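You operate a simulated robot arm through the tools that you are given. There is no shell and no other tool. Be economical: measure what you need, move in short steps, check, and stop when the job is done.

You are at the controls of a simulated robot arm. One attempt, no reset.

## Task
Leak test the bottle on the ring: grey mat if TIGHT, yellow mat if LEAK.
Fine: three strokes under the dome, the dome back where it stood. Set down upright: clear dome, short pink bottle.
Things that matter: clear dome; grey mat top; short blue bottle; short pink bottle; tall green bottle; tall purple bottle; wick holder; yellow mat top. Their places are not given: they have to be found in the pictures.

The check looks at the end state, three seconds after you hand in, the way a careful person would. Anything else that was tipped, shoved, dropped, spilled or broken makes it a failure.

## Robot
A 7-joint arm with a two-finger parallel gripper, fixed in place. Base frame: the origin is at the foot of the arm, x ahead of it, y to its left, z up; the work surface is at about z = 0.75. Readings come in m, rad, newtons and seconds.
With the tool pointing down near the work surface it reaches from about 0.3 to 0.68 m from the base axis. Its first joint turns from -1.152 to 1.152 rad. Payload 1.57 kg.
Tool frame: the origin (TCP) lies between the finger pads and is the grasp point; the fingertips stand 0.03 m ahead of it; z points along the fingers, y is the line along which they close. Largest opening 0.11 m; finger width 0.024, thickness 0.012; the body of the gripper, 0.048 by 0.112 m, starts 0.078 m behind the TCP.
Orientation is that of the tool frame in the base frame, as a unit quaternion [x, y, z, w]. With the fingers straight down and closing along the base's y, the tool's x points along the base's -x, its y along +y and its z along -z.

## Interface
- The arm moves only by the tool send_rows. Its argument "motion" is a list of rows, each a list of 6 numbers: the shift along the tool's x, y, z in units of 300 mm (1.0 is 300 mm), then the turn, a rotation vector about the tool's x, y, z in units of 90 degrees (1.0 is 90 degrees). In form: [[x, y, z, wx, wy, wz], ...]. A call has 1 to 12 rows; each row is the pose to reach, as a shift and turn from the pose commanded when the call began, along the tool's axes at that moment. "hand" is the gripper command, from -1 (fully open) to 1 (shut), values between in proportion, set as the call begins (left out, the last holds). A call with a number of a shift or a turn outside -1 to 1 is refused whole. Rows are played at 5 a second. More than 0.05 m and 0.15 rad between two rows, or a gripper value outside its range, and nothing of the call is played. A pose out of reach is approached as far as the arm can. The call stops where the force on the tool passes 40 N (or 10 N more than at its start, if that is more) or the arm is blocked; 0.2 s more then pass. Each finger travels about 0.108 m/s and halts on what it meets, pressing with about 35 N; the grip force reading is that of the motor and also rises with nothing between the fingers. The clock runs only during rows and for 0.2 s after the last one: add rows that repeat a pose to give the fingers time. It gives the time, the measured TCP pose, the force on the tool (base axes), the opening and the grip force at its end, in the units of the frame above (readings bear some noise), with the torque about the TCP (base axes, N m) and any sound that the robot's microphone picked up.
- Cameras (640 x 400 px; columns grow to the right, rows downward): "scene" is fixed at [0.1654, -0.3962, 1.3994]; the picture's right is [0.76, -0.65, 0.00], its down [-0.40, -0.46, -0.80] and it looks along [0.52, 0.60, -0.61] (base axes); focal length 297 px, centre (320, 200). "wrist" rides on the gripper at [0.07, 0.016, -0.141] in the tool frame; the picture's right is [-0.23, 0.97, 0.00], its down [-0.85, -0.20, -0.48] and it looks along [-0.47, -0.11, 0.88] (tool axes); focal length 222 px, centre (320, 200).
- get_image(camera): a new picture of that camera. The clock stands still meanwhile.
- measure_at(camera, pixels): there is no depth. For up to 12 entries [column, row, z] of the newest picture of that camera ("zoom" is the newest enlarged one), the place [x, y] in the base frame at which the ray of that pixel passes the height z, good to about 0.002 m. The clock stands still meanwhile.
- inspect(camera, box): a new picture of the part [left, top, right, bottom] of that camera's present view, enlarged. The clock stands still meanwhile.
- close_job(): hands the job in; it is judged then, once.

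Go step by step. Measure first, check grasps and placings, and put right what went wrong. The budget is 80 turns and 54 pictures, counting those below and the enlarged ones. Unless the task says otherwise, let go and move clear before handing in, and close with one line.

The tools are called after ">>>" as a command line: name --pt "numbers of a row" for each row, then --argument value for the rest, lists and objects as JSON in quotes. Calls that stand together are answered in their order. send_rows: Moves the arm, as the interface text tells. Its arguments: {"type":"object","properties":{"motion":{"type":"array","items":{"type":"array","items":{"type":"number"}}},"hand":{"type":"number"}},"required":["motion"]} The other tools are called the same way: get_image (camera) takes a picture; measure_at (camera, pixels) gives the place at which the rays of pixels pass given heights; inspect (camera, box) takes an enlarged picture of a part of a camera's view; close_job () hands the job in.

At the start:

```text
time: 0.0
ee_pos: [0.3425, -0.0176, 1.1776]
tool_rot: [0.002, 1.0, 0.001, 0.001]
force: [-0.5, -0.1, -0.5]
ft_torque: [-0.01, 0.01, -0.03]
width: 0.1099
finger_force: 0.0
```

scene: 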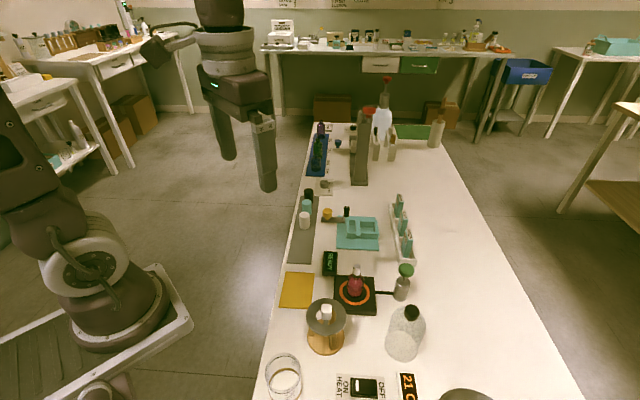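
wrist: 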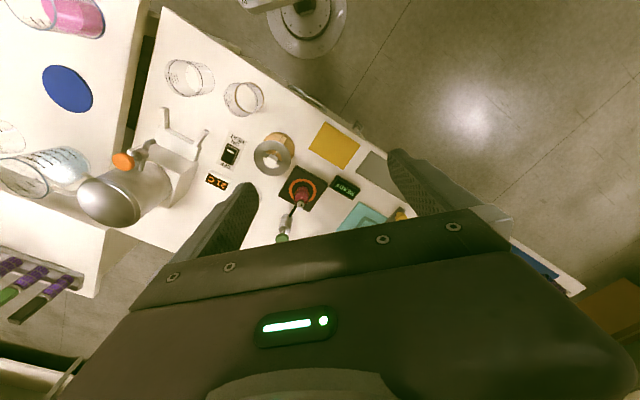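

The pink bottle sits on the orange ring near scene pixel (355,285), with something like a green-knobbed pump at (403,280). I'll enlarge the area to identify the dome, the mats and the pump.

>>> inspect --camera "scene" --box '[260, 240, 440, 400]'

>>> inspect --camera "scene" --box '[270, 110, 450, 250]'

>>> inspect --camera "wrist" --box '[150, 40, 420, 240]'

```text
2.50 times, centred on (350, 320) of scene
```

zoom: 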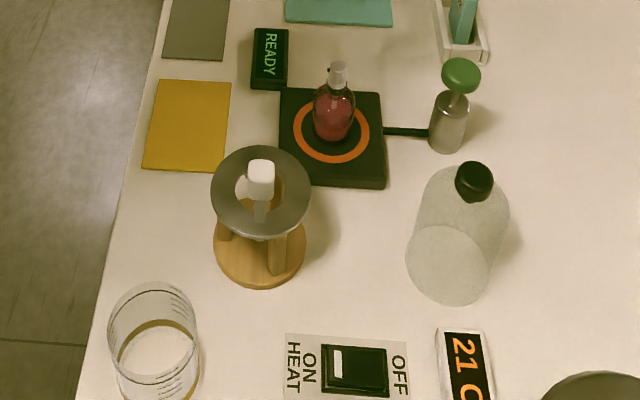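

```text
2.86 times, centred on (360, 180) of scene
```

zoom: 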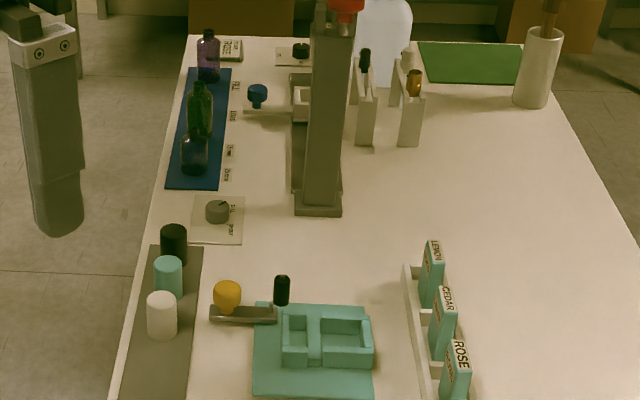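

```text
2.00 times, centred on (285, 140) of wrist
```

zoom: 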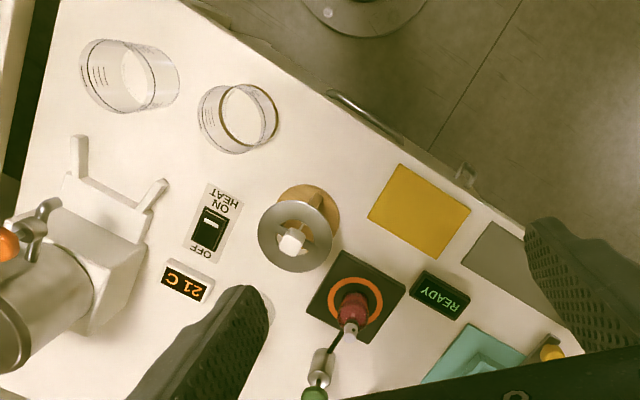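

The dome is the clear bell with a black knob at (411,312). The pump has a green knob at (404,270), and the yellow and grey mats are at (296,290) and (302,245). I'll measure all of these at candidate heights.

>>> measure_at --camera "scene" --pixels '[[402, 346, 0.75], [385, 346, 0.75], [420, 346, 0.75], [402, 361, 0.75], [411, 312, 0.85], [411, 312, 0.88], [411, 312, 0.91], [399, 299, 0.75], [405, 270, 0.8], [405, 270, 0.83], [405, 270, 0.86], [355, 296, 0.77]]'

>>> measure_at --camera "scene" --pixels '[[285, 272, 0.75], [313, 273, 0.75], [308, 308, 0.75], [279, 306, 0.75], [289, 262, 0.75], [309, 264, 0.75], [318, 197, 0.75], [355, 266, 0.82], [355, 266, 0.85], [352, 279, 0.8], [303, 228, 0.75], [355, 266, 0.88]]'

```text
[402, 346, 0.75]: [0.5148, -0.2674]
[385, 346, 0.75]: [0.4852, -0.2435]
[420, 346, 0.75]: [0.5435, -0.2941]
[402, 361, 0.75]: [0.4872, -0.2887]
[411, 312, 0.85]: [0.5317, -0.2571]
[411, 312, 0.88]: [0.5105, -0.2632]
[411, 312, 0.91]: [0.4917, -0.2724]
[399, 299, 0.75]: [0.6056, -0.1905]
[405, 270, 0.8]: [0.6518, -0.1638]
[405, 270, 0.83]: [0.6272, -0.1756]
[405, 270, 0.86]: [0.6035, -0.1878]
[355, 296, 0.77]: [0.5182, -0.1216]
```

```text
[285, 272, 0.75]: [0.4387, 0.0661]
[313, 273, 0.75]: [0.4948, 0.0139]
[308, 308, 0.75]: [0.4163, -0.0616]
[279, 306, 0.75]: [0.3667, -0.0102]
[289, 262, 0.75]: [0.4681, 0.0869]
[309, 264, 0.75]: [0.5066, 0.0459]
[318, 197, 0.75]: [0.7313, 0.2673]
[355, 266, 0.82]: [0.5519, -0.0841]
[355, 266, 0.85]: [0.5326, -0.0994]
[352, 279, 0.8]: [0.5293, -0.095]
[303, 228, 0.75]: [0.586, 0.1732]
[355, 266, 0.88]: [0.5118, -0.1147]
```

The dome is at about (0.512,-0.267) with its knob top near z 0.875, and the pump is at about (0.606,-0.19). I'll move high over the dome side for a closer wrist view.

>>> send_rows --pt "-0.04 -0.11 0.05 0 0 0" --pt "-0.08 -0.22 0.1 0 0 0" --pt "-0.12 -0.33 0.15 0 0 0" --pt "-0.16 -0.44 0.2 0 0 0" --pt "-0.2 -0.55 0.25 0 0 0" --pt "-0.25 -0.66 0.3 0 0 0" --pt "-0.3 -0.75 0.35 0 0 0" --pt "-0.3 -0.83 0.4 0 0 0" --pt "-0.3 -0.83 0.4 0 0 0" --hand -1

>>> get_image --camera "wrist"

>>> inspect --camera "scene" --box '[270, 180, 420, 310]'

```text
time: 2.0
ee_pos: [0.4309, -0.2683, 1.0589]
tool_rot: [0.0, 1.0, 0.0, 0.0]
force: [0.1, 0.3, 0.1]
ft_torque: [0.0, 0.02, 0.04]
width: 0.1098
finger_force: 0.0
```

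```text
48 pictures are left
```

wrist: 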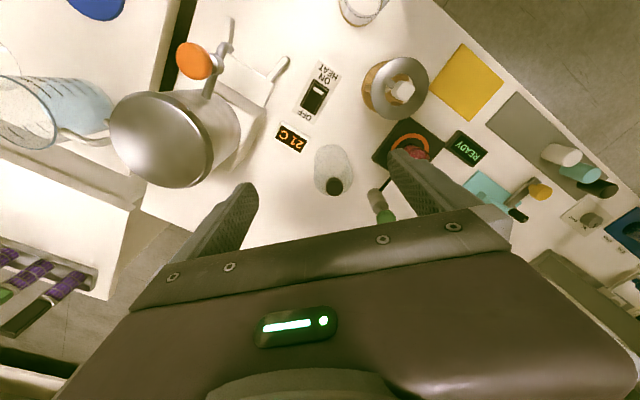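

```text
3.08 times, centred on (345, 245) of scene
```

zoom: 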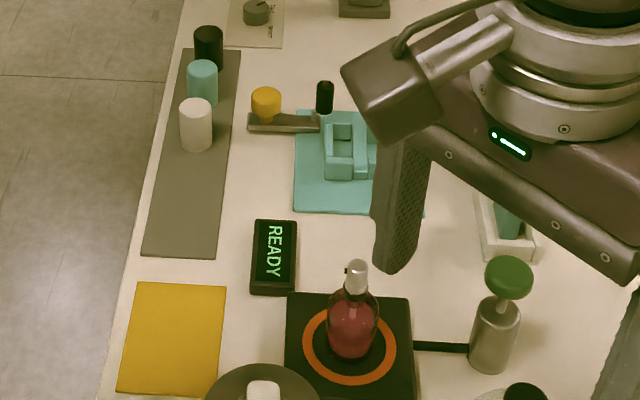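

The knob is at wrist (334,187). I'll triangulate the dome knob, pump and bottle with the wrist view.

>>> measure_at --camera "wrist" --pixels '[[334, 186, 0.84], [334, 186, 0.86], [334, 186, 0.88], [333, 163, 0.75], [383, 216, 0.83], [383, 216, 0.86], [377, 193, 0.75], [408, 148, 0.77], [316, 170, 0.75], [352, 170, 0.75]]'

>>> inspect --camera "wrist" --box '[260, 80, 460, 230]'

```text
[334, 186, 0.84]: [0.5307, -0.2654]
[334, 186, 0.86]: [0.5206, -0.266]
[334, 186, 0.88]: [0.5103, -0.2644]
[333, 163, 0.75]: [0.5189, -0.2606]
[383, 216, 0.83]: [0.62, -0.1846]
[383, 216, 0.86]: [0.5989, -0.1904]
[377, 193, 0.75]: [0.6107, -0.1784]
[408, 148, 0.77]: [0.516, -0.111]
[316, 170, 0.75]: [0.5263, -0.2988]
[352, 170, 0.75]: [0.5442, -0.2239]
```

```text
2.67 times, centred on (360, 155) of wrist
```

zoom: 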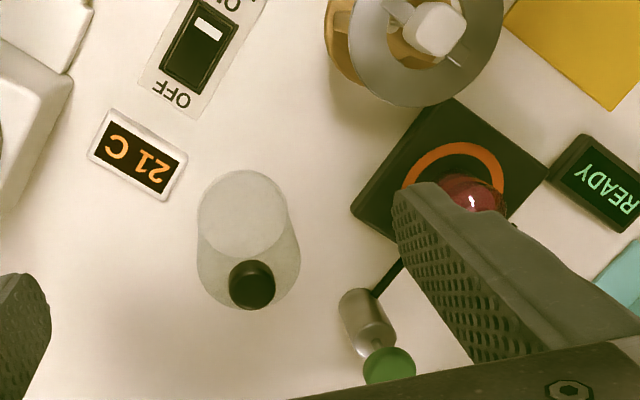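

The dome has two visible circles: the base at about wrist (331,160) and the shoulder at about (333,176). I'll find the shoulder height and the bottle's true height.

>>> measure_at --camera "wrist" --pixels '[[331, 160, 0.75], [333.4, 176.4, 0.8], [333.4, 176.4, 0.82], [333.4, 176.4, 0.84], [334, 186.5, 0.875], [342.5, 186.5, 0.875], [325.5, 186.5, 0.875], [314, 160, 0.75], [348, 160, 0.75]]'

>>> measure_at --camera "scene" --pixels '[[354.6, 292, 0.76], [354.6, 292, 0.77], [354.6, 292, 0.78], [356, 267, 0.85], [356, 267, 0.87], [340, 292, 0.77], [370, 292, 0.77], [338, 341, 0.75], [375, 316, 0.75], [338, 310, 0.77], [379, 311, 0.77]]'

```text
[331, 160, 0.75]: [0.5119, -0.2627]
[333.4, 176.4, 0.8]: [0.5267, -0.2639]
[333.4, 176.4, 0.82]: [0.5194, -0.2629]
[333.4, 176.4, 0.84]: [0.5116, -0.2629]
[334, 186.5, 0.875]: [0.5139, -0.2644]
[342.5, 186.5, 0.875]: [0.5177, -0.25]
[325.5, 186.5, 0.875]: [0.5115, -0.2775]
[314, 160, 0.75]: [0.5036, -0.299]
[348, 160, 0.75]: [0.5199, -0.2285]
```

```text
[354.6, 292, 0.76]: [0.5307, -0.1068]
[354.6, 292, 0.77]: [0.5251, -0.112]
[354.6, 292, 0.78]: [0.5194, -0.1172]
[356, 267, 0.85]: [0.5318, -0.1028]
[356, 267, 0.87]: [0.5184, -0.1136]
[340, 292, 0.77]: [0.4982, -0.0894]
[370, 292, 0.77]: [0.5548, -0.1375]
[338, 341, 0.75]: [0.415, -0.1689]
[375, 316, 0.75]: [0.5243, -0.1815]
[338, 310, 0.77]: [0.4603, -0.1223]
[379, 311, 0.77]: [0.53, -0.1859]
```

The shoulder is at about z 0.837 and the knob is 27 mm wide. Before grasping I'll get a clear wrist view of the ring and bottle.

>>> send_rows --pt "0.04 0.14 0.04 0 0 0" --pt "0.08 0.28 0.08 0 0 0" --pt "0.13 0.42 0.14 0 0 0" --pt "0.17 0.54 0.2 0 0 0" --pt "0.17 0.54 0.2 0 0 0" --pt "0.17 0.54 0.2 0 0 0"

>>> inspect --camera "wrist" --box '[200, 80, 440, 230]'

>>> get_image --camera "wrist"

```text
time: 3.4
ee_pos: [0.3835, -0.1048, 0.9962]
tool_rot: [0.001, 1.0, 0.0, 0.0]
force: [0.0, -0.2, 0.4]
ft_torque: [-0.03, -0.07, 0.01]
width: 0.1098
finger_force: 0.1
```

```text
2.67 times, centred on (320, 155) of wrist
```

zoom: 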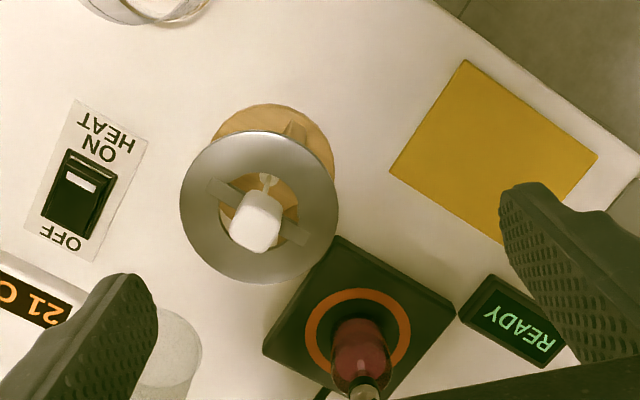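

```text
44 pictures are left
```

wrist: 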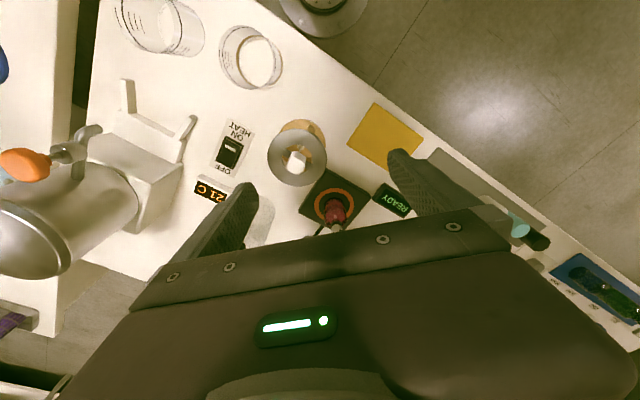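

The ring centre is at about wrist (334,204), and the plate corners are visible. I'll measure them at a few heights against the scene values.

>>> measure_at --camera "wrist" --pixels '[[333.9, 204.5, 0.76], [333.9, 204.5, 0.77], [333.9, 204.5, 0.78], [298.6, 210.1, 0.77], [372.5, 192.5, 0.77], [328.6, 168.5, 0.77], [314, 204.5, 0.77], [354, 204.5, 0.77], [337, 225.5, 0.84], [337, 225.5, 0.86], [337, 225.5, 0.88], [296, 163, 0.86]]'

>>> inspect --camera "scene" --box '[315, 245, 425, 320]'

```text
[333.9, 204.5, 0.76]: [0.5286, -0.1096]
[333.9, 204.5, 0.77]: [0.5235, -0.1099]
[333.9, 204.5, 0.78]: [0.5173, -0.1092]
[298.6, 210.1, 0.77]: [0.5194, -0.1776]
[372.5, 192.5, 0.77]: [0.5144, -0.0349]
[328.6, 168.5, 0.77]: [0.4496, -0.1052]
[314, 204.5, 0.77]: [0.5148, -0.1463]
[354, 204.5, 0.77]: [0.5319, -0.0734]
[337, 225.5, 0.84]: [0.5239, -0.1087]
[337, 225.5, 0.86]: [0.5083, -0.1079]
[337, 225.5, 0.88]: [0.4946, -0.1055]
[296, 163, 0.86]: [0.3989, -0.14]
```

```text
5.33 times, centred on (370, 282) of scene
```

zoom: 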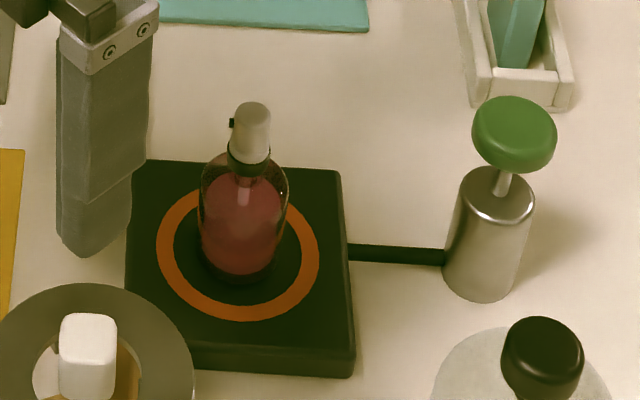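

The ring centre agrees in both cameras: (0.524,-0.111) at plate top z≈0.77. Next I move above the dome knob at (0.513,-0.264) with a half-open gripper.

>>> send_rows --pt "-0.08 -0.1 0.02 0 0 0" --pt "-0.16 -0.2 0.05 0 0 0" --pt "-0.24 -0.3 0.08 0 0 0" --pt "-0.32 -0.4 0.11 0 0 0" --pt "-0.39 -0.48 0.14 0 0 0" --pt "-0.432 -0.531 0.155 0 0 0" --pt "-0.432 -0.531 0.155 0 0 0" --hand -0.1

>>> inspect --camera "wrist" --box '[200, 100, 440, 250]'

>>> inspect --camera "scene" --box '[340, 230, 480, 370]'

```text
time: 5.0
ee_pos: [0.5129, -0.2656, 0.9507]
tool_rot: [0.0, 1.0, 0.0, 0.0]
force: [-0.1, 0.5, -0.2]
ft_torque: [-0.03, -0.03, -0.02]
width: 0.0605
finger_force: 0.1
```

```text
2.67 times, centred on (320, 175) of wrist
```

zoom: 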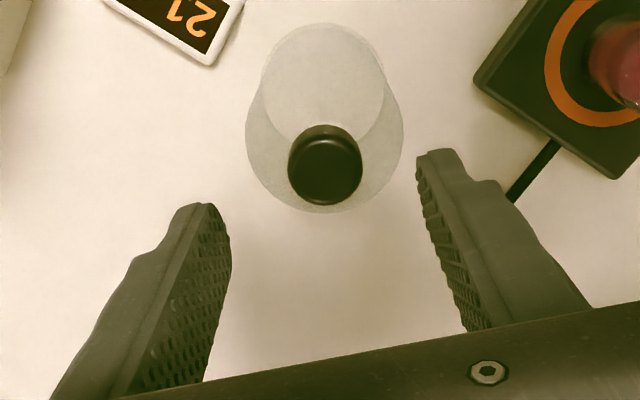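

```text
2.86 times, centred on (410, 300) of scene
```

zoom: 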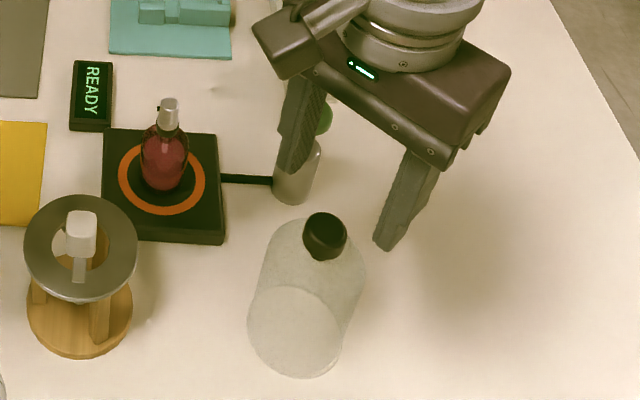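

The knob top is at zoom (326,172), and I'll check it against the scene view before descending.

>>> measure_at --camera "wrist" --pixels '[[322.3, 164.5, 0.87], [322.3, 164.5, 0.88], [322.3, 164.5, 0.86], [309, 164.5, 0.87], [335.5, 164.5, 0.87], [321.5, 139, 0.75], [321.5, 150, 0.83], [321.5, 150, 0.84]]'

>>> measure_at --camera "zoom" --pixels '[[325, 230, 0.86], [325, 230, 0.87], [325, 230, 0.88], [295, 332, 0.75]]'

```text
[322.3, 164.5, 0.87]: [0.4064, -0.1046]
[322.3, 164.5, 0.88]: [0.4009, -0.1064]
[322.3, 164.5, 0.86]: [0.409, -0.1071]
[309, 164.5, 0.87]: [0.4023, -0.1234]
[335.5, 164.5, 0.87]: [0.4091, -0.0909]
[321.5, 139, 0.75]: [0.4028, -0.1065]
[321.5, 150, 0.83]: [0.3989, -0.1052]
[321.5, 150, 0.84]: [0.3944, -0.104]
```

```text
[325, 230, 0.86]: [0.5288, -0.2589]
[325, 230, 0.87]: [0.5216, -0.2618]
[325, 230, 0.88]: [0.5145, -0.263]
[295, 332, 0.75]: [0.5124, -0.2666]
```

After correcting for the moved camera, both views put the dome at (0.512,-0.265) with the knob top at about z 0.883. The TCP is aligned, so I descend to z≈0.882.

>>> send_rows --pt "0 0 0.08 0 0 0" --pt "0 0 0.16 0 0 0" --pt "0 0 0.2 0 0 0" --pt "0 0 0.23 0 0 0" --pt "0 0 0.23 0 0 0"

>>> inspect --camera "scene" --box '[370, 270, 460, 370]'

>>> inspect --camera "wrist" --box '[240, 100, 400, 240]'

```text
time: 6.0
ee_pos: [0.5123, -0.2629, 0.8879]
tool_rot: [0.0, 1.0, -0.002, 0.0]
force: [-5.1, 3.4, 17.1]
ft_torque: [0.31, 0.1, 0.09]
width: 0.0609
finger_force: 0.3
stopped in row 5: the force on the tool passed its limit at 59 N (the readings are from after the stop); the commanded pose is now the measured one
```

```text
4.00 times, centred on (415, 320) of scene
```

zoom: 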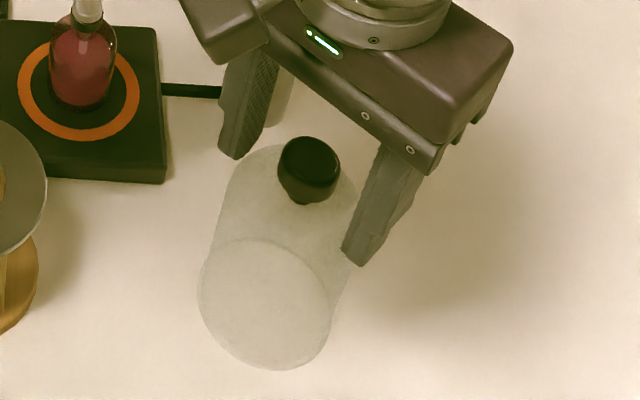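

```text
2.86 times, centred on (320, 170) of wrist
```

zoom: 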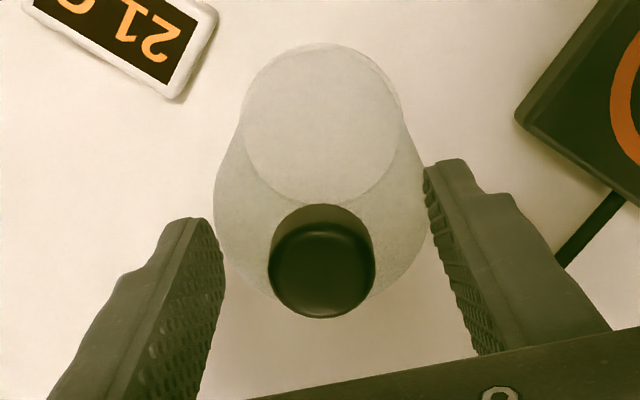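

The fingertips touched the dome's shoulder at tip z 0.858, and the dome looks unmoved. I'll back up 7 mm and close on the knob.

>>> send_rows --pt "0 -0.005 -0.024 0 0 0" --pt "0 -0.005 -0.024 0 0 0"

>>> send_rows --pt "0 0 0 0 0 0" --pt "0 0 0 0 0 0" --pt "0 0 0 0 0 0" --pt "0 0 0 0 0 0" --hand 1

>>> inspect --camera "scene" --box '[370, 270, 460, 370]'

```text
time: 6.6
ee_pos: [0.5121, -0.2667, 0.8959]
tool_rot: [0.0, 1.0, -0.001, 0.001]
force: [0.0, 0.6, 0.3]
ft_torque: [-0.03, -0.01, -0.01]
width: 0.0604
finger_force: 0.1
```

```text
time: 7.6
ee_pos: [0.5122, -0.2656, 0.895]
tool_rot: [0.0, 1.0, -0.001, 0.001]
force: [0.8, 0.4, 2.0]
ft_torque: [-0.04, -0.05, 0.0]
width: 0.0265
finger_force: 34.6
```

```text
4.00 times, centred on (415, 320) of scene
```

zoom: 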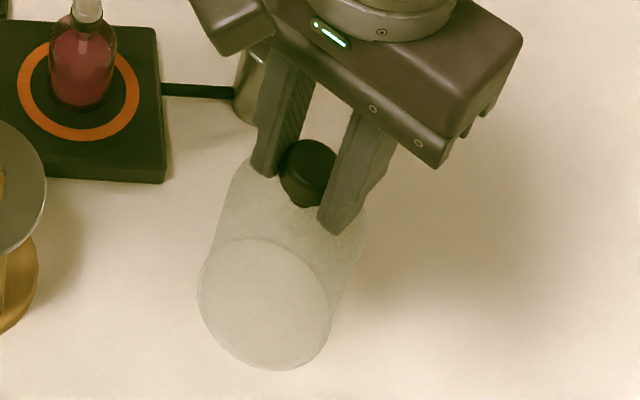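

The knob is held at 26.5 mm, 35 N, with the dome base 0.145 below the TCP. I lift to about z 1.06.

>>> send_rows --pt "0 0 -0.03 0 0 0" --pt "0 0 -0.1 0 0 0" --pt "0 0 -0.2 0 0 0" --pt "0 0 -0.3 0 0 0" --pt "0 0 -0.4 0 0 0" --pt "0 0 -0.5 0 0 0" --pt "0 0 -0.56 0 0 0" --pt "0 0 -0.56 0 0 0"

>>> get_image --camera "scene"

```text
time: 9.4
ee_pos: [0.5115, -0.2653, 1.0623]
tool_rot: [0.0, 1.0, 0.0, 0.001]
force: [0.4, 0.6, 0.2]
ft_torque: [0.01, 0.01, -0.02]
width: 0.0003
finger_force: 21.8
```

```text
37 pictures are left
```

scene: 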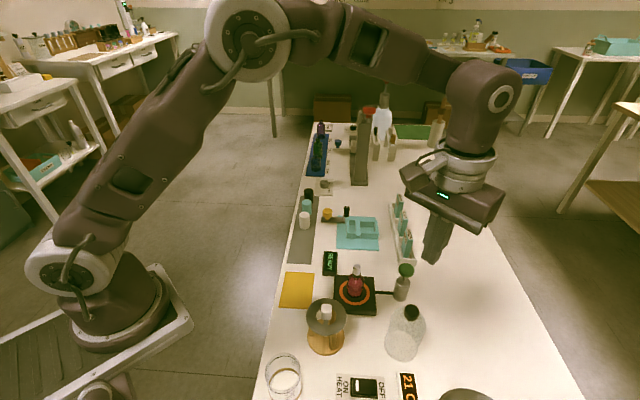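

The knob slipped: width is now 0 and the dome is still standing at (404,335). I'll check whether it moved and look at the knob's shape.

>>> inspect --camera "scene" --box '[375, 295, 435, 365]'

>>> inspect --camera "wrist" --box '[270, 100, 390, 220]'

```text
5.71 times, centred on (405, 330) of scene
```

zoom: 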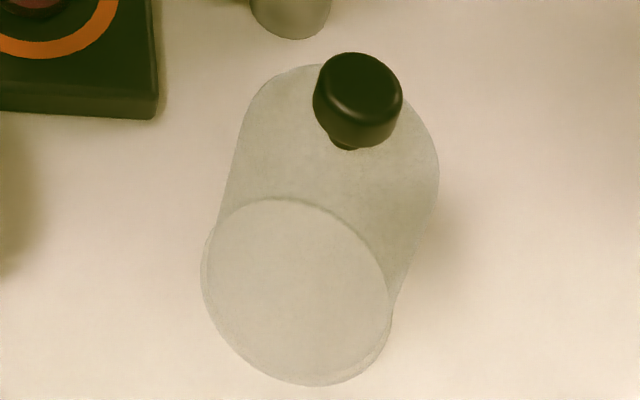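

```text
3.33 times, centred on (330, 160) of wrist
```

zoom: 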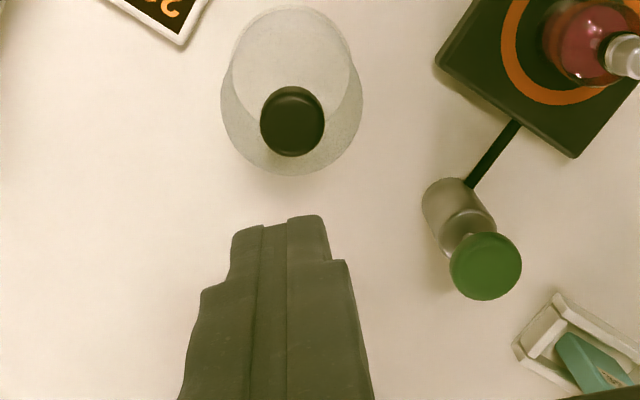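

The knob is a thin rounded cap on a stem, so only the fingertips reached it, and the dome hasn't moved. A body grip (about 72 mm diameter, with the palm above the knob) will hold better, so I open and descend around the dome.

>>> send_rows --pt "0 0 0.0 0 0 0" --pt "0 0 0.1 0 0 0" --pt "0 0 0.25 0 0 0" --pt "0 0 0.4 0 0 0" --pt "0 0 0.5 0 0 0" --pt "0 0 0.5 0 0 0" --hand -1

>>> get_image --camera "wrist"

```text
time: 10.8
ee_pos: [0.5141, -0.2667, 0.9103]
tool_rot: [0.0, 1.0, -0.001, 0.001]
force: [0.2, -0.1, -0.1]
ft_torque: [0.03, 0.01, -0.02]
width: 0.1099
finger_force: 0.0
```

```text
34 pictures are left
```

wrist: 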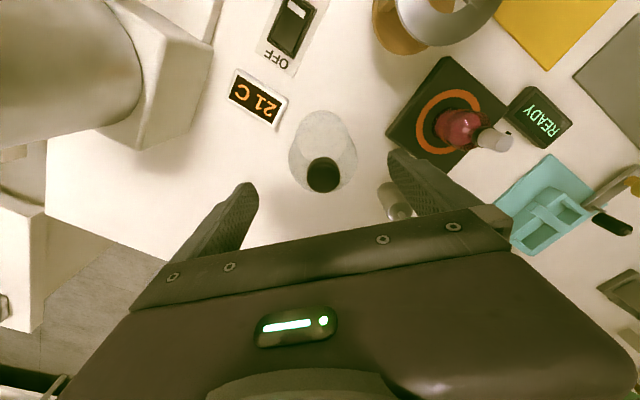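

The dome is centred between the open fingers. I descend to TCP z≈0.826.

>>> send_rows --pt "0 0 0.08 0 0 0" --pt "0 0 0.16 0 0 0" --pt "0 0 0.24 0 0 0" --pt "0 0 0.28 0 0 0" --pt "0 0 0.28 0 0 0"

>>> send_rows --pt "0 0 0 0 0 0" --pt "0 0 0 0 0 0" --pt "0 0 0 0 0 0" --pt "0 0 0 0 0 0" --hand 1

>>> send_rows --pt "0 0 -0.02 0 0 0" --pt "0 0 -0.05 0 0 0" --pt "0 0 -0.05 0 0 0"

>>> inspect --camera "scene" --box '[340, 240, 460, 370]'

```text
time: 12.0
ee_pos: [0.5116, -0.2674, 0.8287]
tool_rot: [0.0, 1.0, -0.001, 0.001]
force: [0.6, -0.3, -0.4]
ft_torque: [-0.03, 0.03, 0.02]
width: 0.11
finger_force: 0.0
```

```text
time: 13.0
ee_pos: [0.5136, -0.2666, 0.8286]
tool_rot: [0.0, 1.0, -0.001, 0.001]
force: [1.1, -0.2, 0.6]
ft_torque: [0.0, 0.0, -0.04]
width: 0.0684
finger_force: 34.5
```

```text
time: 13.8
ee_pos: [0.5129, -0.2665, 0.8423]
tool_rot: [0.0, 1.0, 0.0, 0.0]
force: [-0.2, 0.3, -1.4]
ft_torque: [0.0, -0.02, -0.01]
width: 0.0682
finger_force: 34.8
```

```text
3.08 times, centred on (400, 305) of scene
```

zoom: 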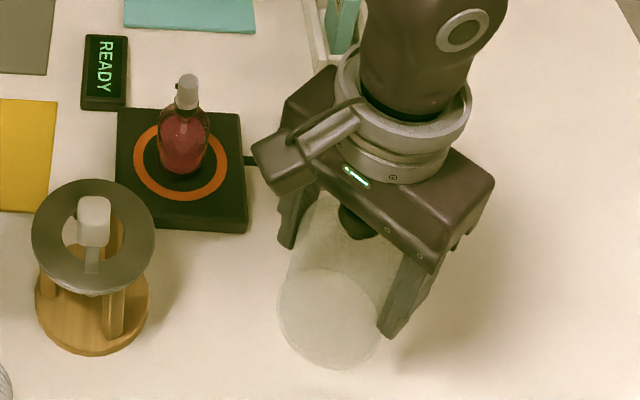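

The dome is held (68 mm, about 1.4 N load). I lift to base z≈0.90 and carry it over the ring.

>>> send_rows --pt "0 0 -0.1 0 0 0" --pt "0 0 -0.22 0 0 0" --pt "0 0 -0.34 0 0 0" --pt "0 0 -0.46 0 0 0" --pt "0 0.1 -0.46 0 0 0" --pt "-0.01 0.22 -0.46 0 0 0" --pt "-0.02 0.34 -0.46 0 0 0" --pt "-0.03 0.44 -0.46 0 0 0" --pt "-0.037 0.518 -0.46 0 0 0" --pt "-0.037 0.518 -0.46 0 0 0" --pt "-0.037 0.518 -0.46 0 0 0"

>>> inspect --camera "scene" --box '[290, 200, 430, 330]'

>>> get_image --camera "wrist"

```text
time: 16.2
ee_pos: [0.5231, -0.1109, 0.9797]
tool_rot: [-0.001, 1.0, 0.0, 0.001]
force: [-0.4, 0.6, -1.5]
ft_torque: [-0.03, -0.01, 0.0]
width: 0.0679
finger_force: 34.7
```

```text
3.08 times, centred on (360, 265) of scene
```

zoom: 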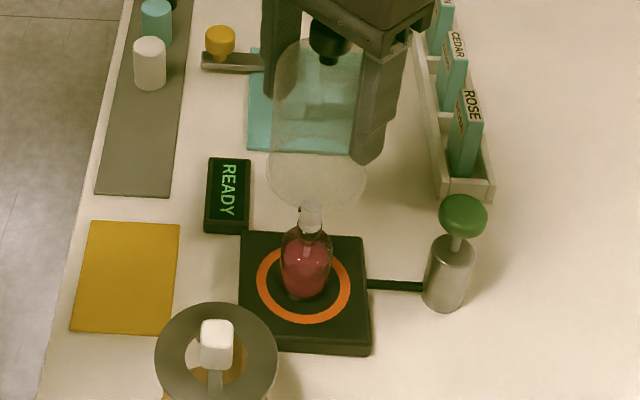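

```text
31 pictures are left
```

wrist: 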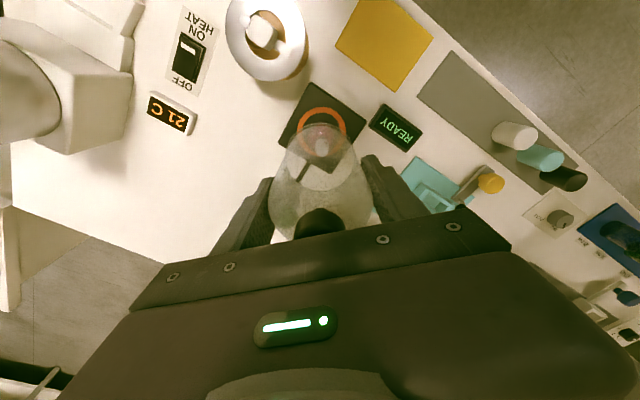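

The dome rim (zoom 316,172) is within about 2 mm of the ring centre. I lower it over the bottle, slowly at the end.

>>> send_rows --pt "0.003 -0.004 0.07 0 0 0" --pt "0.003 -0.004 0.14 0 0 0" --pt "0.003 -0.004 0.2 0 0 0" --pt "0.003 -0.004 0.26 0 0 0" --pt "0.003 -0.004 0.32 0 0 0" --pt "0.003 -0.004 0.37 0 0 0" --pt "0.003 -0.004 0.4 0 0 0" --pt "0.003 -0.004 0.4 0 0 0"

>>> inspect --camera "scene" --box '[310, 230, 420, 330]'

```text
time: 18.0
ee_pos: [0.5239, -0.1119, 0.861]
tool_rot: [0.0, 1.0, 0.0, 0.001]
force: [-0.7, 0.8, -0.9]
ft_torque: [-0.01, 0.02, 0.02]
width: 0.0683
finger_force: 34.9
```

```text
4.00 times, centred on (365, 280) of scene
```

zoom: 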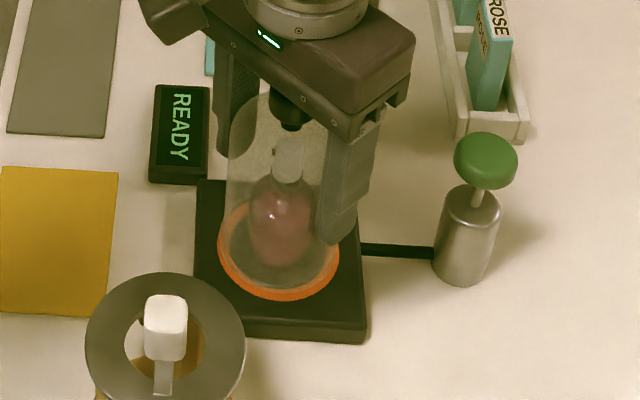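

The dome surrounds the bottle and is nearly on the ring at TCP z 0.861. I lower it in small steps until contact.

>>> send_rows --pt "0 0 0.015 0 0 0" --pt "0 0 0.025 0 0 0" --pt "0 0 0.033 0 0 0" --pt "0 0 0.041 0 0 0" --pt "0 0 0.041 0 0 0"

>>> inspect --camera "scene" --box '[310, 230, 420, 330]'

```text
time: 19.2
ee_pos: [0.5234, -0.1117, 0.848]
tool_rot: [0.0, 1.0, 0.0, 0.002]
force: [-0.3, -0.7, 0.2]
ft_torque: [-0.01, 0.02, -0.02]
width: 0.0684
finger_force: 34.8
```

```text
4.00 times, centred on (365, 280) of scene
```

zoom: 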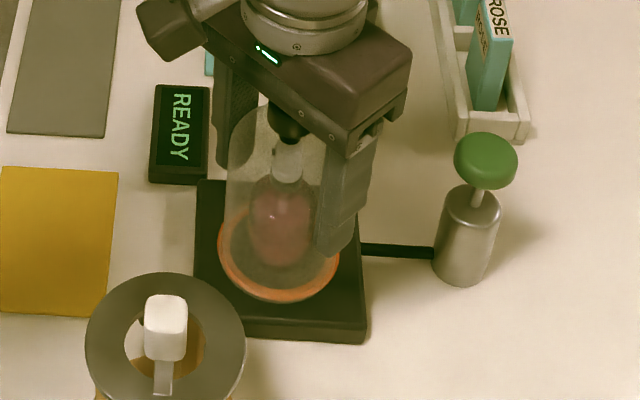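

The weight has left the hand (0.2 N). I nudge down slightly further to confirm contact.

>>> send_rows --pt "0 0 0.004 0 0 0" --pt "0 0 0.007 0 0 0" --pt "0 0 0.007 0 0 0"

```text
time: 20.0
ee_pos: [0.5226, -0.1107, 0.8483]
tool_rot: [0.0, 1.0, -0.001, 0.002]
force: [-3.4, 1.3, 29.1]
ft_torque: [0.83, -0.01, 0.03]
width: 0.0684
finger_force: 35.2
```

Firm contact (29 N), so the dome is seated. I relax the push, open, and rise clear above the knob.

>>> send_rows --pt "0 0 -0.007 0 0 0" --pt "0 0 -0.007 0 0 0"

>>> send_rows --pt "0 0 0 0 0 0" --pt "0 0 0 0 0 0" --pt "0 0 0 0 0 0" --pt "0 0 -0.1 0 0 0" --pt "0 0 -0.22 0 0 0" --pt "0 0 -0.35 0 0 0" --pt "0 0 -0.45 0 0 0" --pt "0 0 -0.45 0 0 0" --hand -1

>>> inspect --camera "scene" --box '[310, 230, 430, 330]'

>>> get_image --camera "wrist"

```text
time: 20.6
ee_pos: [0.5227, -0.1123, 0.8483]
tool_rot: [-0.001, 1.0, 0.0, 0.0]
force: [-0.6, 0.3, -1.3]
ft_torque: [-0.02, 0.01, 0.02]
width: 0.0682
finger_force: 34.7
```

```text
time: 22.4
ee_pos: [0.5217, -0.1119, 0.9834]
tool_rot: [0.0, 1.0, 0.0, 0.002]
force: [0.0, -0.5, -0.2]
ft_torque: [0.02, -0.02, -0.01]
width: 0.1101
finger_force: 0.0
```

```text
4.00 times, centred on (370, 280) of scene
```

zoom: 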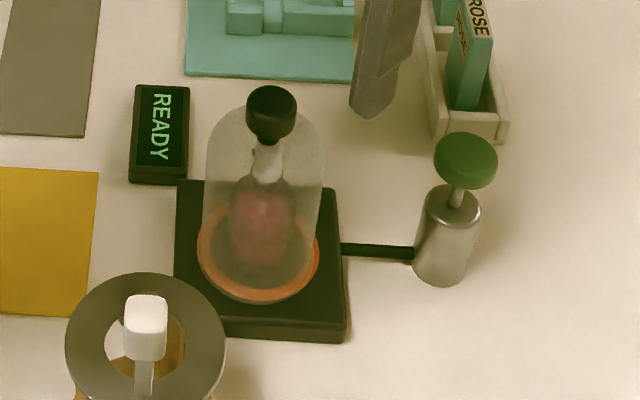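

```text
27 pictures are left
```

wrist: 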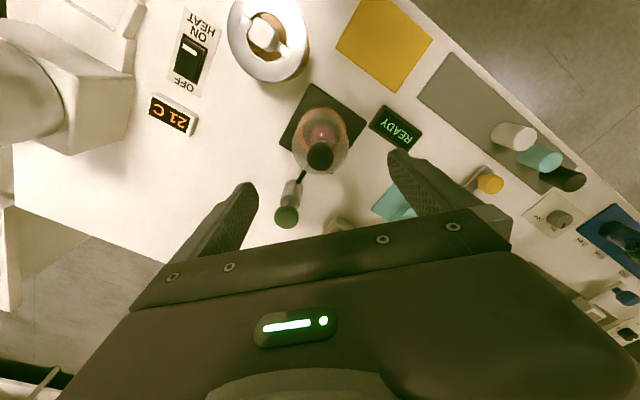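

The dome stands on the ring over the bottle. I measure the pump's green knob, at wrist (287,217) and zoom (466,155).

>>> measure_at --camera "wrist" --pixels '[[287, 217, 0.84], [287, 217, 0.85], [287, 217, 0.86], [291, 192, 0.75], [287, 217, 0.83]]'

>>> measure_at --camera "zoom" --pixels '[[466, 153, 0.83], [466, 153, 0.84], [466, 153, 0.85], [466, 153, 0.86], [441, 258, 0.75], [449, 204, 0.81]]'

```text
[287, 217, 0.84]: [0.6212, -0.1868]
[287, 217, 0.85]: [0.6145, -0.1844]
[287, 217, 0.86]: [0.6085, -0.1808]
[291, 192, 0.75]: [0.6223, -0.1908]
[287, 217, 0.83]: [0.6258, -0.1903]
```

```text
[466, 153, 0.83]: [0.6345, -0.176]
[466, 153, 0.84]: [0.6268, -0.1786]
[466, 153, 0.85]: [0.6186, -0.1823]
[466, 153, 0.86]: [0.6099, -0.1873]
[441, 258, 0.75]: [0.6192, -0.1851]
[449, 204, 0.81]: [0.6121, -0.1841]
```

The pump knob is at (0.613,-0.185) with its top near z 0.857. I close the fingers and hover above it.

>>> send_rows --pt "-0.08 -0.07 0 0 0 0" --pt "-0.16 -0.14 0 0 0 0" --pt "-0.24 -0.2 0 0 0 0" --pt "-0.304 -0.244 0 0 0 0" --pt "-0.304 -0.244 0.1 0 0 0" --pt "-0.304 -0.244 0.2 0 0 0" --pt "-0.304 -0.244 0.2 0 0 0" --hand 1

>>> inspect --camera "scene" --box '[340, 220, 460, 320]'

>>> get_image --camera "wrist"

```text
time: 24.0
ee_pos: [0.6125, -0.1851, 0.9223]
tool_rot: [0.0, 1.0, -0.001, 0.001]
force: [0.1, 0.6, -0.3]
ft_torque: [0.02, 0.01, -0.02]
width: 0.0001
finger_force: 21.7
```

```text
4.00 times, centred on (400, 270) of scene
```

zoom: 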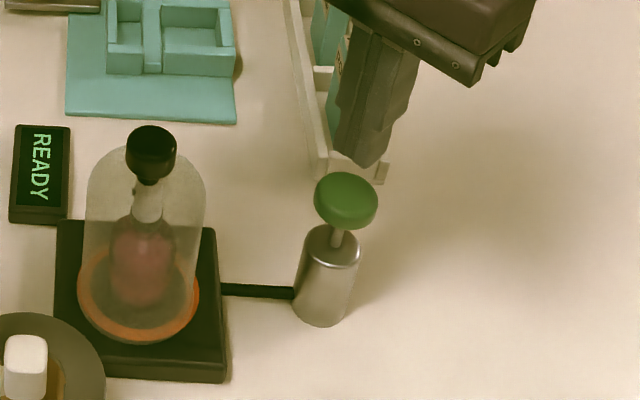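

```text
25 pictures are left
```

wrist: 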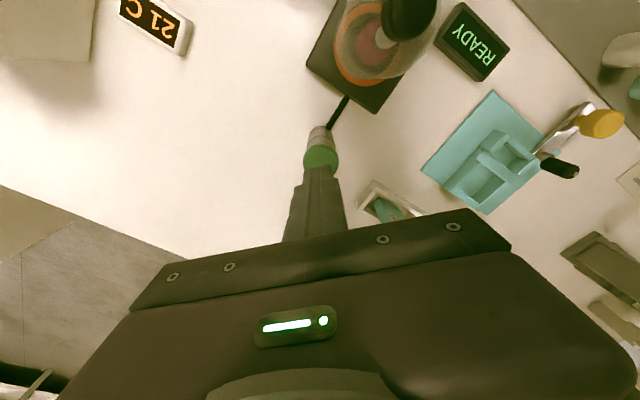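

The closed tips hang above the green knob. I descend gently to find contact and the spring stroke.

>>> send_rows --pt "0 0 0.06 0 0 0" --pt "0 0 0.1 0 0 0" --pt "0 0 0.13 0 0 0" --pt "0 0 0.16 0 0 0" --pt "0 0 0.19 0 0 0" --pt "0 0 0.22 0 0 0"

>>> inspect --camera "scene" --box '[310, 220, 430, 320]'

```text
time: 25.4
ee_pos: [0.6154, -0.1842, 0.8661]
tool_rot: [0.001, 1.0, -0.002, 0.003]
force: [-6.5, 3.1, 23.5]
ft_torque: [0.11, 0.25, 0.01]
width: 0.0
finger_force: 21.4
stopped in row 6: the force on the tool passed its limit at 52 N (the readings are from after the stop); the commanded pose is now the measured one
```

```text
4.00 times, centred on (370, 270) of scene
```

zoom: 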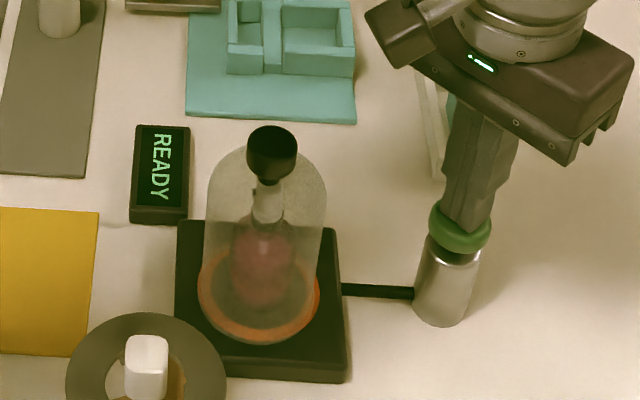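

The knob bottomed out at TCP z 0.866, which is one full stroke. I rise to let it return and check the display.

>>> send_rows --pt "0 0 -0.07 0 0 0" --pt "0 0 -0.14 0 0 0" --pt "0 0 -0.14 0 0 0" --pt "0 0 -0.14 0 0 0"

>>> inspect --camera "scene" --box '[310, 220, 430, 320]'

```text
time: 26.4
ee_pos: [0.6155, -0.184, 0.9066]
tool_rot: [0.0, 1.0, -0.001, 0.002]
force: [-0.8, 1.3, -0.5]
ft_torque: [0.0, -0.04, 0.01]
width: 0.0001
finger_force: 21.3
```

```text
4.00 times, centred on (370, 270) of scene
```

zoom: 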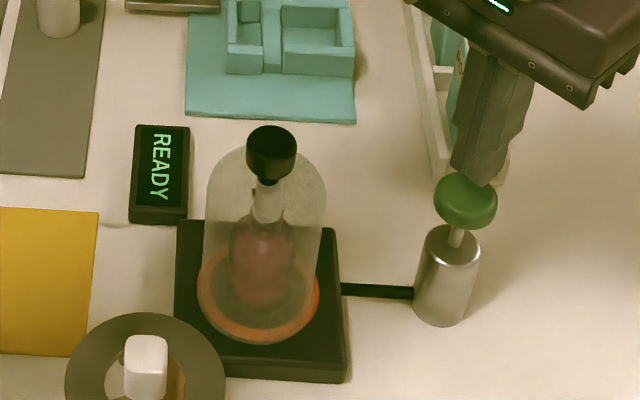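

The knob has returned and the display still says READY. Second stroke.

>>> send_rows --pt "0.006 0 0.06 0 0 0" --pt "0.006 0 0.1 0 0 0" --pt "0.006 0 0.12 0 0 0" --pt "0.006 0 0.137 0 0 0" --pt "0.006 0 0.137 0 0 0"

>>> send_rows --pt "0 0 -0.07 0 0 0" --pt "0 0 -0.14 0 0 0" --pt "0 0 -0.14 0 0 0" --pt "0 0 -0.14 0 0 0"

>>> inspect --camera "scene" --box '[310, 220, 430, 320]'

```text
time: 27.6
ee_pos: [0.6131, -0.1853, 0.867]
tool_rot: [0.001, 1.0, -0.001, 0.003]
force: [-1.2, -1.7, 16.9]
ft_torque: [-0.04, 0.04, -0.02]
width: 0.0001
finger_force: 20.8
```

```text
time: 28.6
ee_pos: [0.6134, -0.1859, 0.9081]
tool_rot: [0.0, 1.0, 0.0, 0.001]
force: [0.3, 0.3, -1.0]
ft_torque: [0.02, -0.01, -0.03]
width: 0.0
finger_force: 21.4
```

```text
4.00 times, centred on (370, 270) of scene
```

zoom: 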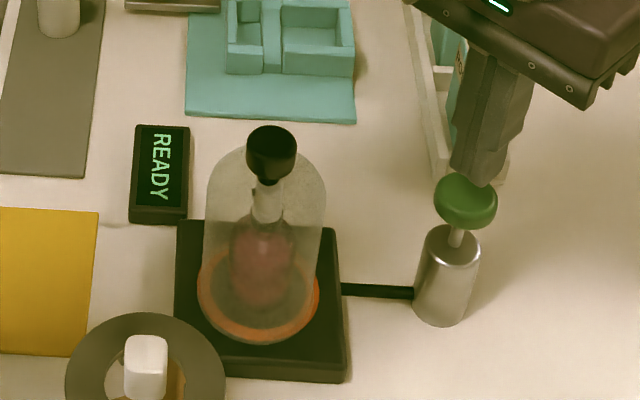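

Still READY after the second stroke (16.9 N at the bottom). Third stroke, slightly deeper.

>>> send_rows --pt "0 0 0.06 0 0 0" --pt "0 0 0.1 0 0 0" --pt "0 0 0.12 0 0 0" --pt "0 0 0.141 0 0 0" --pt "0 0 0.141 0 0 0"

>>> send_rows --pt "0 0 -0.07 0 0 0" --pt "0 0 -0.14 0 0 0" --pt "0 0 -0.14 0 0 0" --pt "0 0 -0.14 0 0 0"

>>> inspect --camera "scene" --box '[310, 220, 430, 320]'

```text
time: 29.8
ee_pos: [0.6134, -0.185, 0.8671]
tool_rot: [0.0, 1.0, -0.002, 0.003]
force: [-1.7, -1.5, 20.0]
ft_torque: [0.02, -0.01, -0.08]
width: 0.0
finger_force: 21.0
```

```text
time: 30.8
ee_pos: [0.6115, -0.1856, 0.9066]
tool_rot: [0.0, 1.0, -0.001, 0.002]
force: [-0.4, 0.2, 0.0]
ft_torque: [-0.02, 0.0, -0.02]
width: 0.0
finger_force: 20.8
```

```text
4.00 times, centred on (370, 270) of scene
```

zoom: 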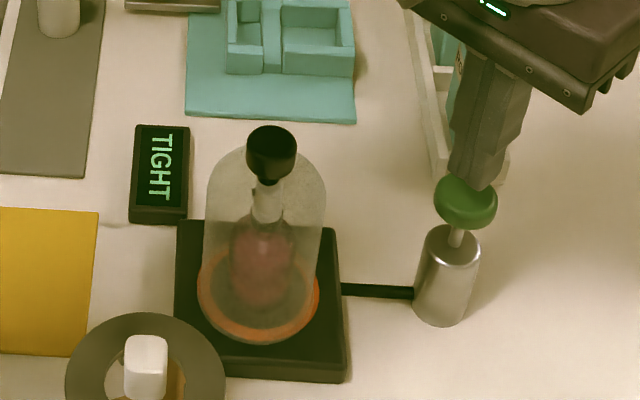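

The display reads TIGHT, so the bottle goes on the grey mat. First I return the dome: rise, open, and move above it.

>>> send_rows --pt "0 0 -0.12 0 0 0" --pt "0 0 -0.24 0 0 0" --pt "0.08 0.06 -0.24 0 0 0" --pt "0.16 0.13 -0.24 0 0 0" --pt "0.24 0.2 -0.24 0 0 0" --pt "0.3 0.246 -0.24 0 0 0" --pt "0.3 0.246 -0.24 0 0 0" --hand -1

>>> get_image --camera "wrist"

```text
time: 32.4
ee_pos: [0.5216, -0.1103, 0.979]
tool_rot: [0.0, 1.0, -0.001, 0.002]
force: [-0.6, 0.2, -0.6]
ft_torque: [0.02, 0.01, 0.01]
width: 0.1099
finger_force: 0.1
```

```text
20 pictures are left
```

wrist: 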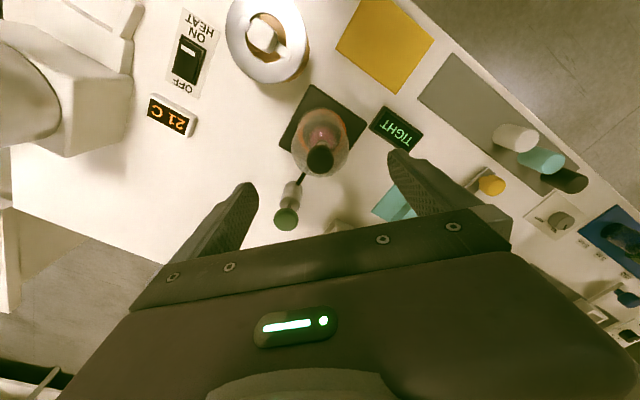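

The dome is where I left it. I descend around it, close, and lift slightly to test.

>>> send_rows --pt "-0.003 -0.005 0.1 0 0 0" --pt "-0.003 -0.005 0.2 0 0 0" --pt "-0.003 -0.005 0.3 0 0 0" --pt "-0.003 -0.005 0.39 0 0 0" --pt "-0.003 -0.005 0.435 0 0 0" --pt "-0.003 -0.005 0.435 0 0 0"

>>> send_rows --pt "0 0 0 0 0 0" --pt "0 0 0 0 0 0" --pt "0 0 0 0 0 0" --pt "0 0 0 0 0 0" --hand 1

>>> send_rows --pt "0 0 -0.03 0 0 0" --pt "0 0 -0.06 0 0 0" --pt "0 0 -0.06 0 0 0"

>>> measure_at --camera "wrist" --pixels '[[453, 53, 0.75], [418, 93, 0.75], [475, 100, 0.75], [450, 90, 0.75], [502, 149, 0.75], [537, 129, 0.8], [515, 123, 0.8]]'

```text
time: 33.8
ee_pos: [0.5232, -0.1124, 0.8488]
tool_rot: [0.0, 1.0, -0.002, 0.002]
force: [-0.1, -1.1, 0.2]
ft_torque: [-0.01, -0.01, 0.01]
width: 0.11
finger_force: 0.1
```

```text
time: 34.8
ee_pos: [0.5226, -0.1131, 0.8496]
tool_rot: [0.0, 1.0, -0.001, 0.002]
force: [0.5, -0.1, 0.1]
ft_torque: [0.08, -0.02, 0.01]
width: 0.0682
finger_force: 34.8
```

```text
time: 35.6
ee_pos: [0.5235, -0.114, 0.8671]
tool_rot: [0.0, 1.0, -0.001, 0.002]
force: [0.6, 0.9, -0.2]
ft_torque: [0.02, -0.02, 0.0]
width: 0.0683
finger_force: 35.0
```

```text
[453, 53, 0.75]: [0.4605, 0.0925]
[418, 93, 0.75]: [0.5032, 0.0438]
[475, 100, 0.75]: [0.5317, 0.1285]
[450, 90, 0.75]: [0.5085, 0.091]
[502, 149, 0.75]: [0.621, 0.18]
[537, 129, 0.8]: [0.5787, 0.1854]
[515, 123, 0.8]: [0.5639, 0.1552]
```

The dome is lifted. I raise it fully and carry it back above its original spot.

>>> send_rows --pt "0 0 -0.12 0 0 0" --pt "0 0 -0.24 0 0 0" --pt "0 0 -0.375 0 0 0" --pt "0.01 -0.12 -0.375 0 0 0" --pt "0.02 -0.26 -0.375 0 0 0" --pt "0.03 -0.4 -0.375 0 0 0" --pt "0.035 -0.512 -0.375 0 0 0" --pt "0.035 -0.512 -0.25 0 0 0" --pt "0.035 -0.512 -0.12 0 0 0" --pt "0.035 -0.512 -0.02 0 0 0" --pt "0.035 -0.512 0.07 0 0 0" --pt "0.035 -0.512 0.07 0 0 0"

>>> inspect --camera "scene" --box '[330, 230, 450, 370]'

```text
time: 38.2
ee_pos: [0.5144, -0.2664, 0.843]
tool_rot: [0.0, 1.0, -0.001, 0.002]
force: [-0.1, -0.3, -0.7]
ft_torque: [-0.01, -0.03, 0.0]
width: 0.068
finger_force: 34.6
```

```text
2.86 times, centred on (390, 300) of scene
```

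zoom: 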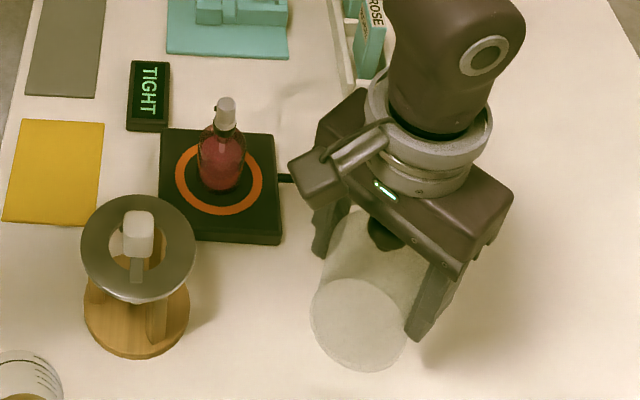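

The bottle is undisturbed and the dome is about 14 mm above the table. I lower it to contact.

>>> send_rows --pt "0.003 0 0.02 0 0 0" --pt "0.003 0 0.035 0 0 0" --pt "0.003 0 0.044 0 0 0" --pt "0.003 0 0.05 0 0 0" --pt "0.003 0 0.05 0 0 0"

```text
time: 39.4
ee_pos: [0.5131, -0.2675, 0.832]
tool_rot: [-0.001, 1.0, -0.002, 0.001]
force: [0.0, 0.3, -0.4]
ft_torque: [0.01, 0.0, -0.02]
width: 0.0681
finger_force: 35.2
```

TCP is at 0.832 with no contact yet, so I go a few mm lower.

>>> send_rows --pt "0 0 0.006 0 0 0" --pt "0 0 0.012 0 0 0" --pt "0 0 0.015 0 0 0" --pt "0 0 0.015 0 0 0"

```text
time: 40.4
ee_pos: [0.5125, -0.2669, 0.828]
tool_rot: [0.0, 1.0, -0.002, 0.004]
force: [2.7, 0.6, 29.0]
ft_torque: [0.96, -0.13, -0.03]
width: 0.0685
finger_force: 34.6
```

Seated at z 0.828 with a 29 N push. I relax, open, and rise.

>>> send_rows --pt "0 0 -0.006 0 0 0" --pt "0 0 -0.006 0 0 0"

>>> send_rows --pt "0 0 0 0 0 0" --pt "0 0 0 0 0 0" --pt "0 0 0 0 0 0" --pt "0 0 -0.1 0 0 0" --pt "0 0 -0.22 0 0 0" --pt "0 0 -0.35 0 0 0" --pt "0 0 -0.5 0 0 0" --pt "0 0 -0.5 0 0 0" --hand -1

>>> inspect --camera "scene" --box '[375, 295, 435, 365]'

```text
time: 41.0
ee_pos: [0.511, -0.2658, 0.8279]
tool_rot: [0.0, 1.0, 0.0, 0.001]
force: [3.4, -0.6, 5.2]
ft_torque: [0.01, -0.42, 0.01]
width: 0.0686
finger_force: 35.3
```

```text
time: 42.8
ee_pos: [0.5099, -0.2666, 0.9775]
tool_rot: [0.0, 1.0, -0.001, 0.002]
force: [0.0, -0.9, 0.2]
ft_torque: [-0.02, -0.03, -0.02]
width: 0.1098
finger_force: 0.1
```

```text
5.71 times, centred on (405, 330) of scene
```

zoom: 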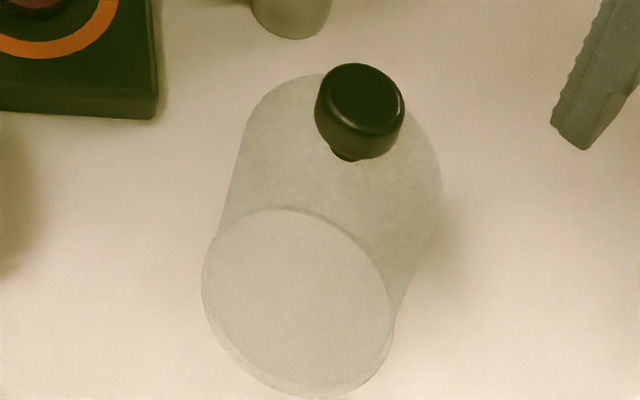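

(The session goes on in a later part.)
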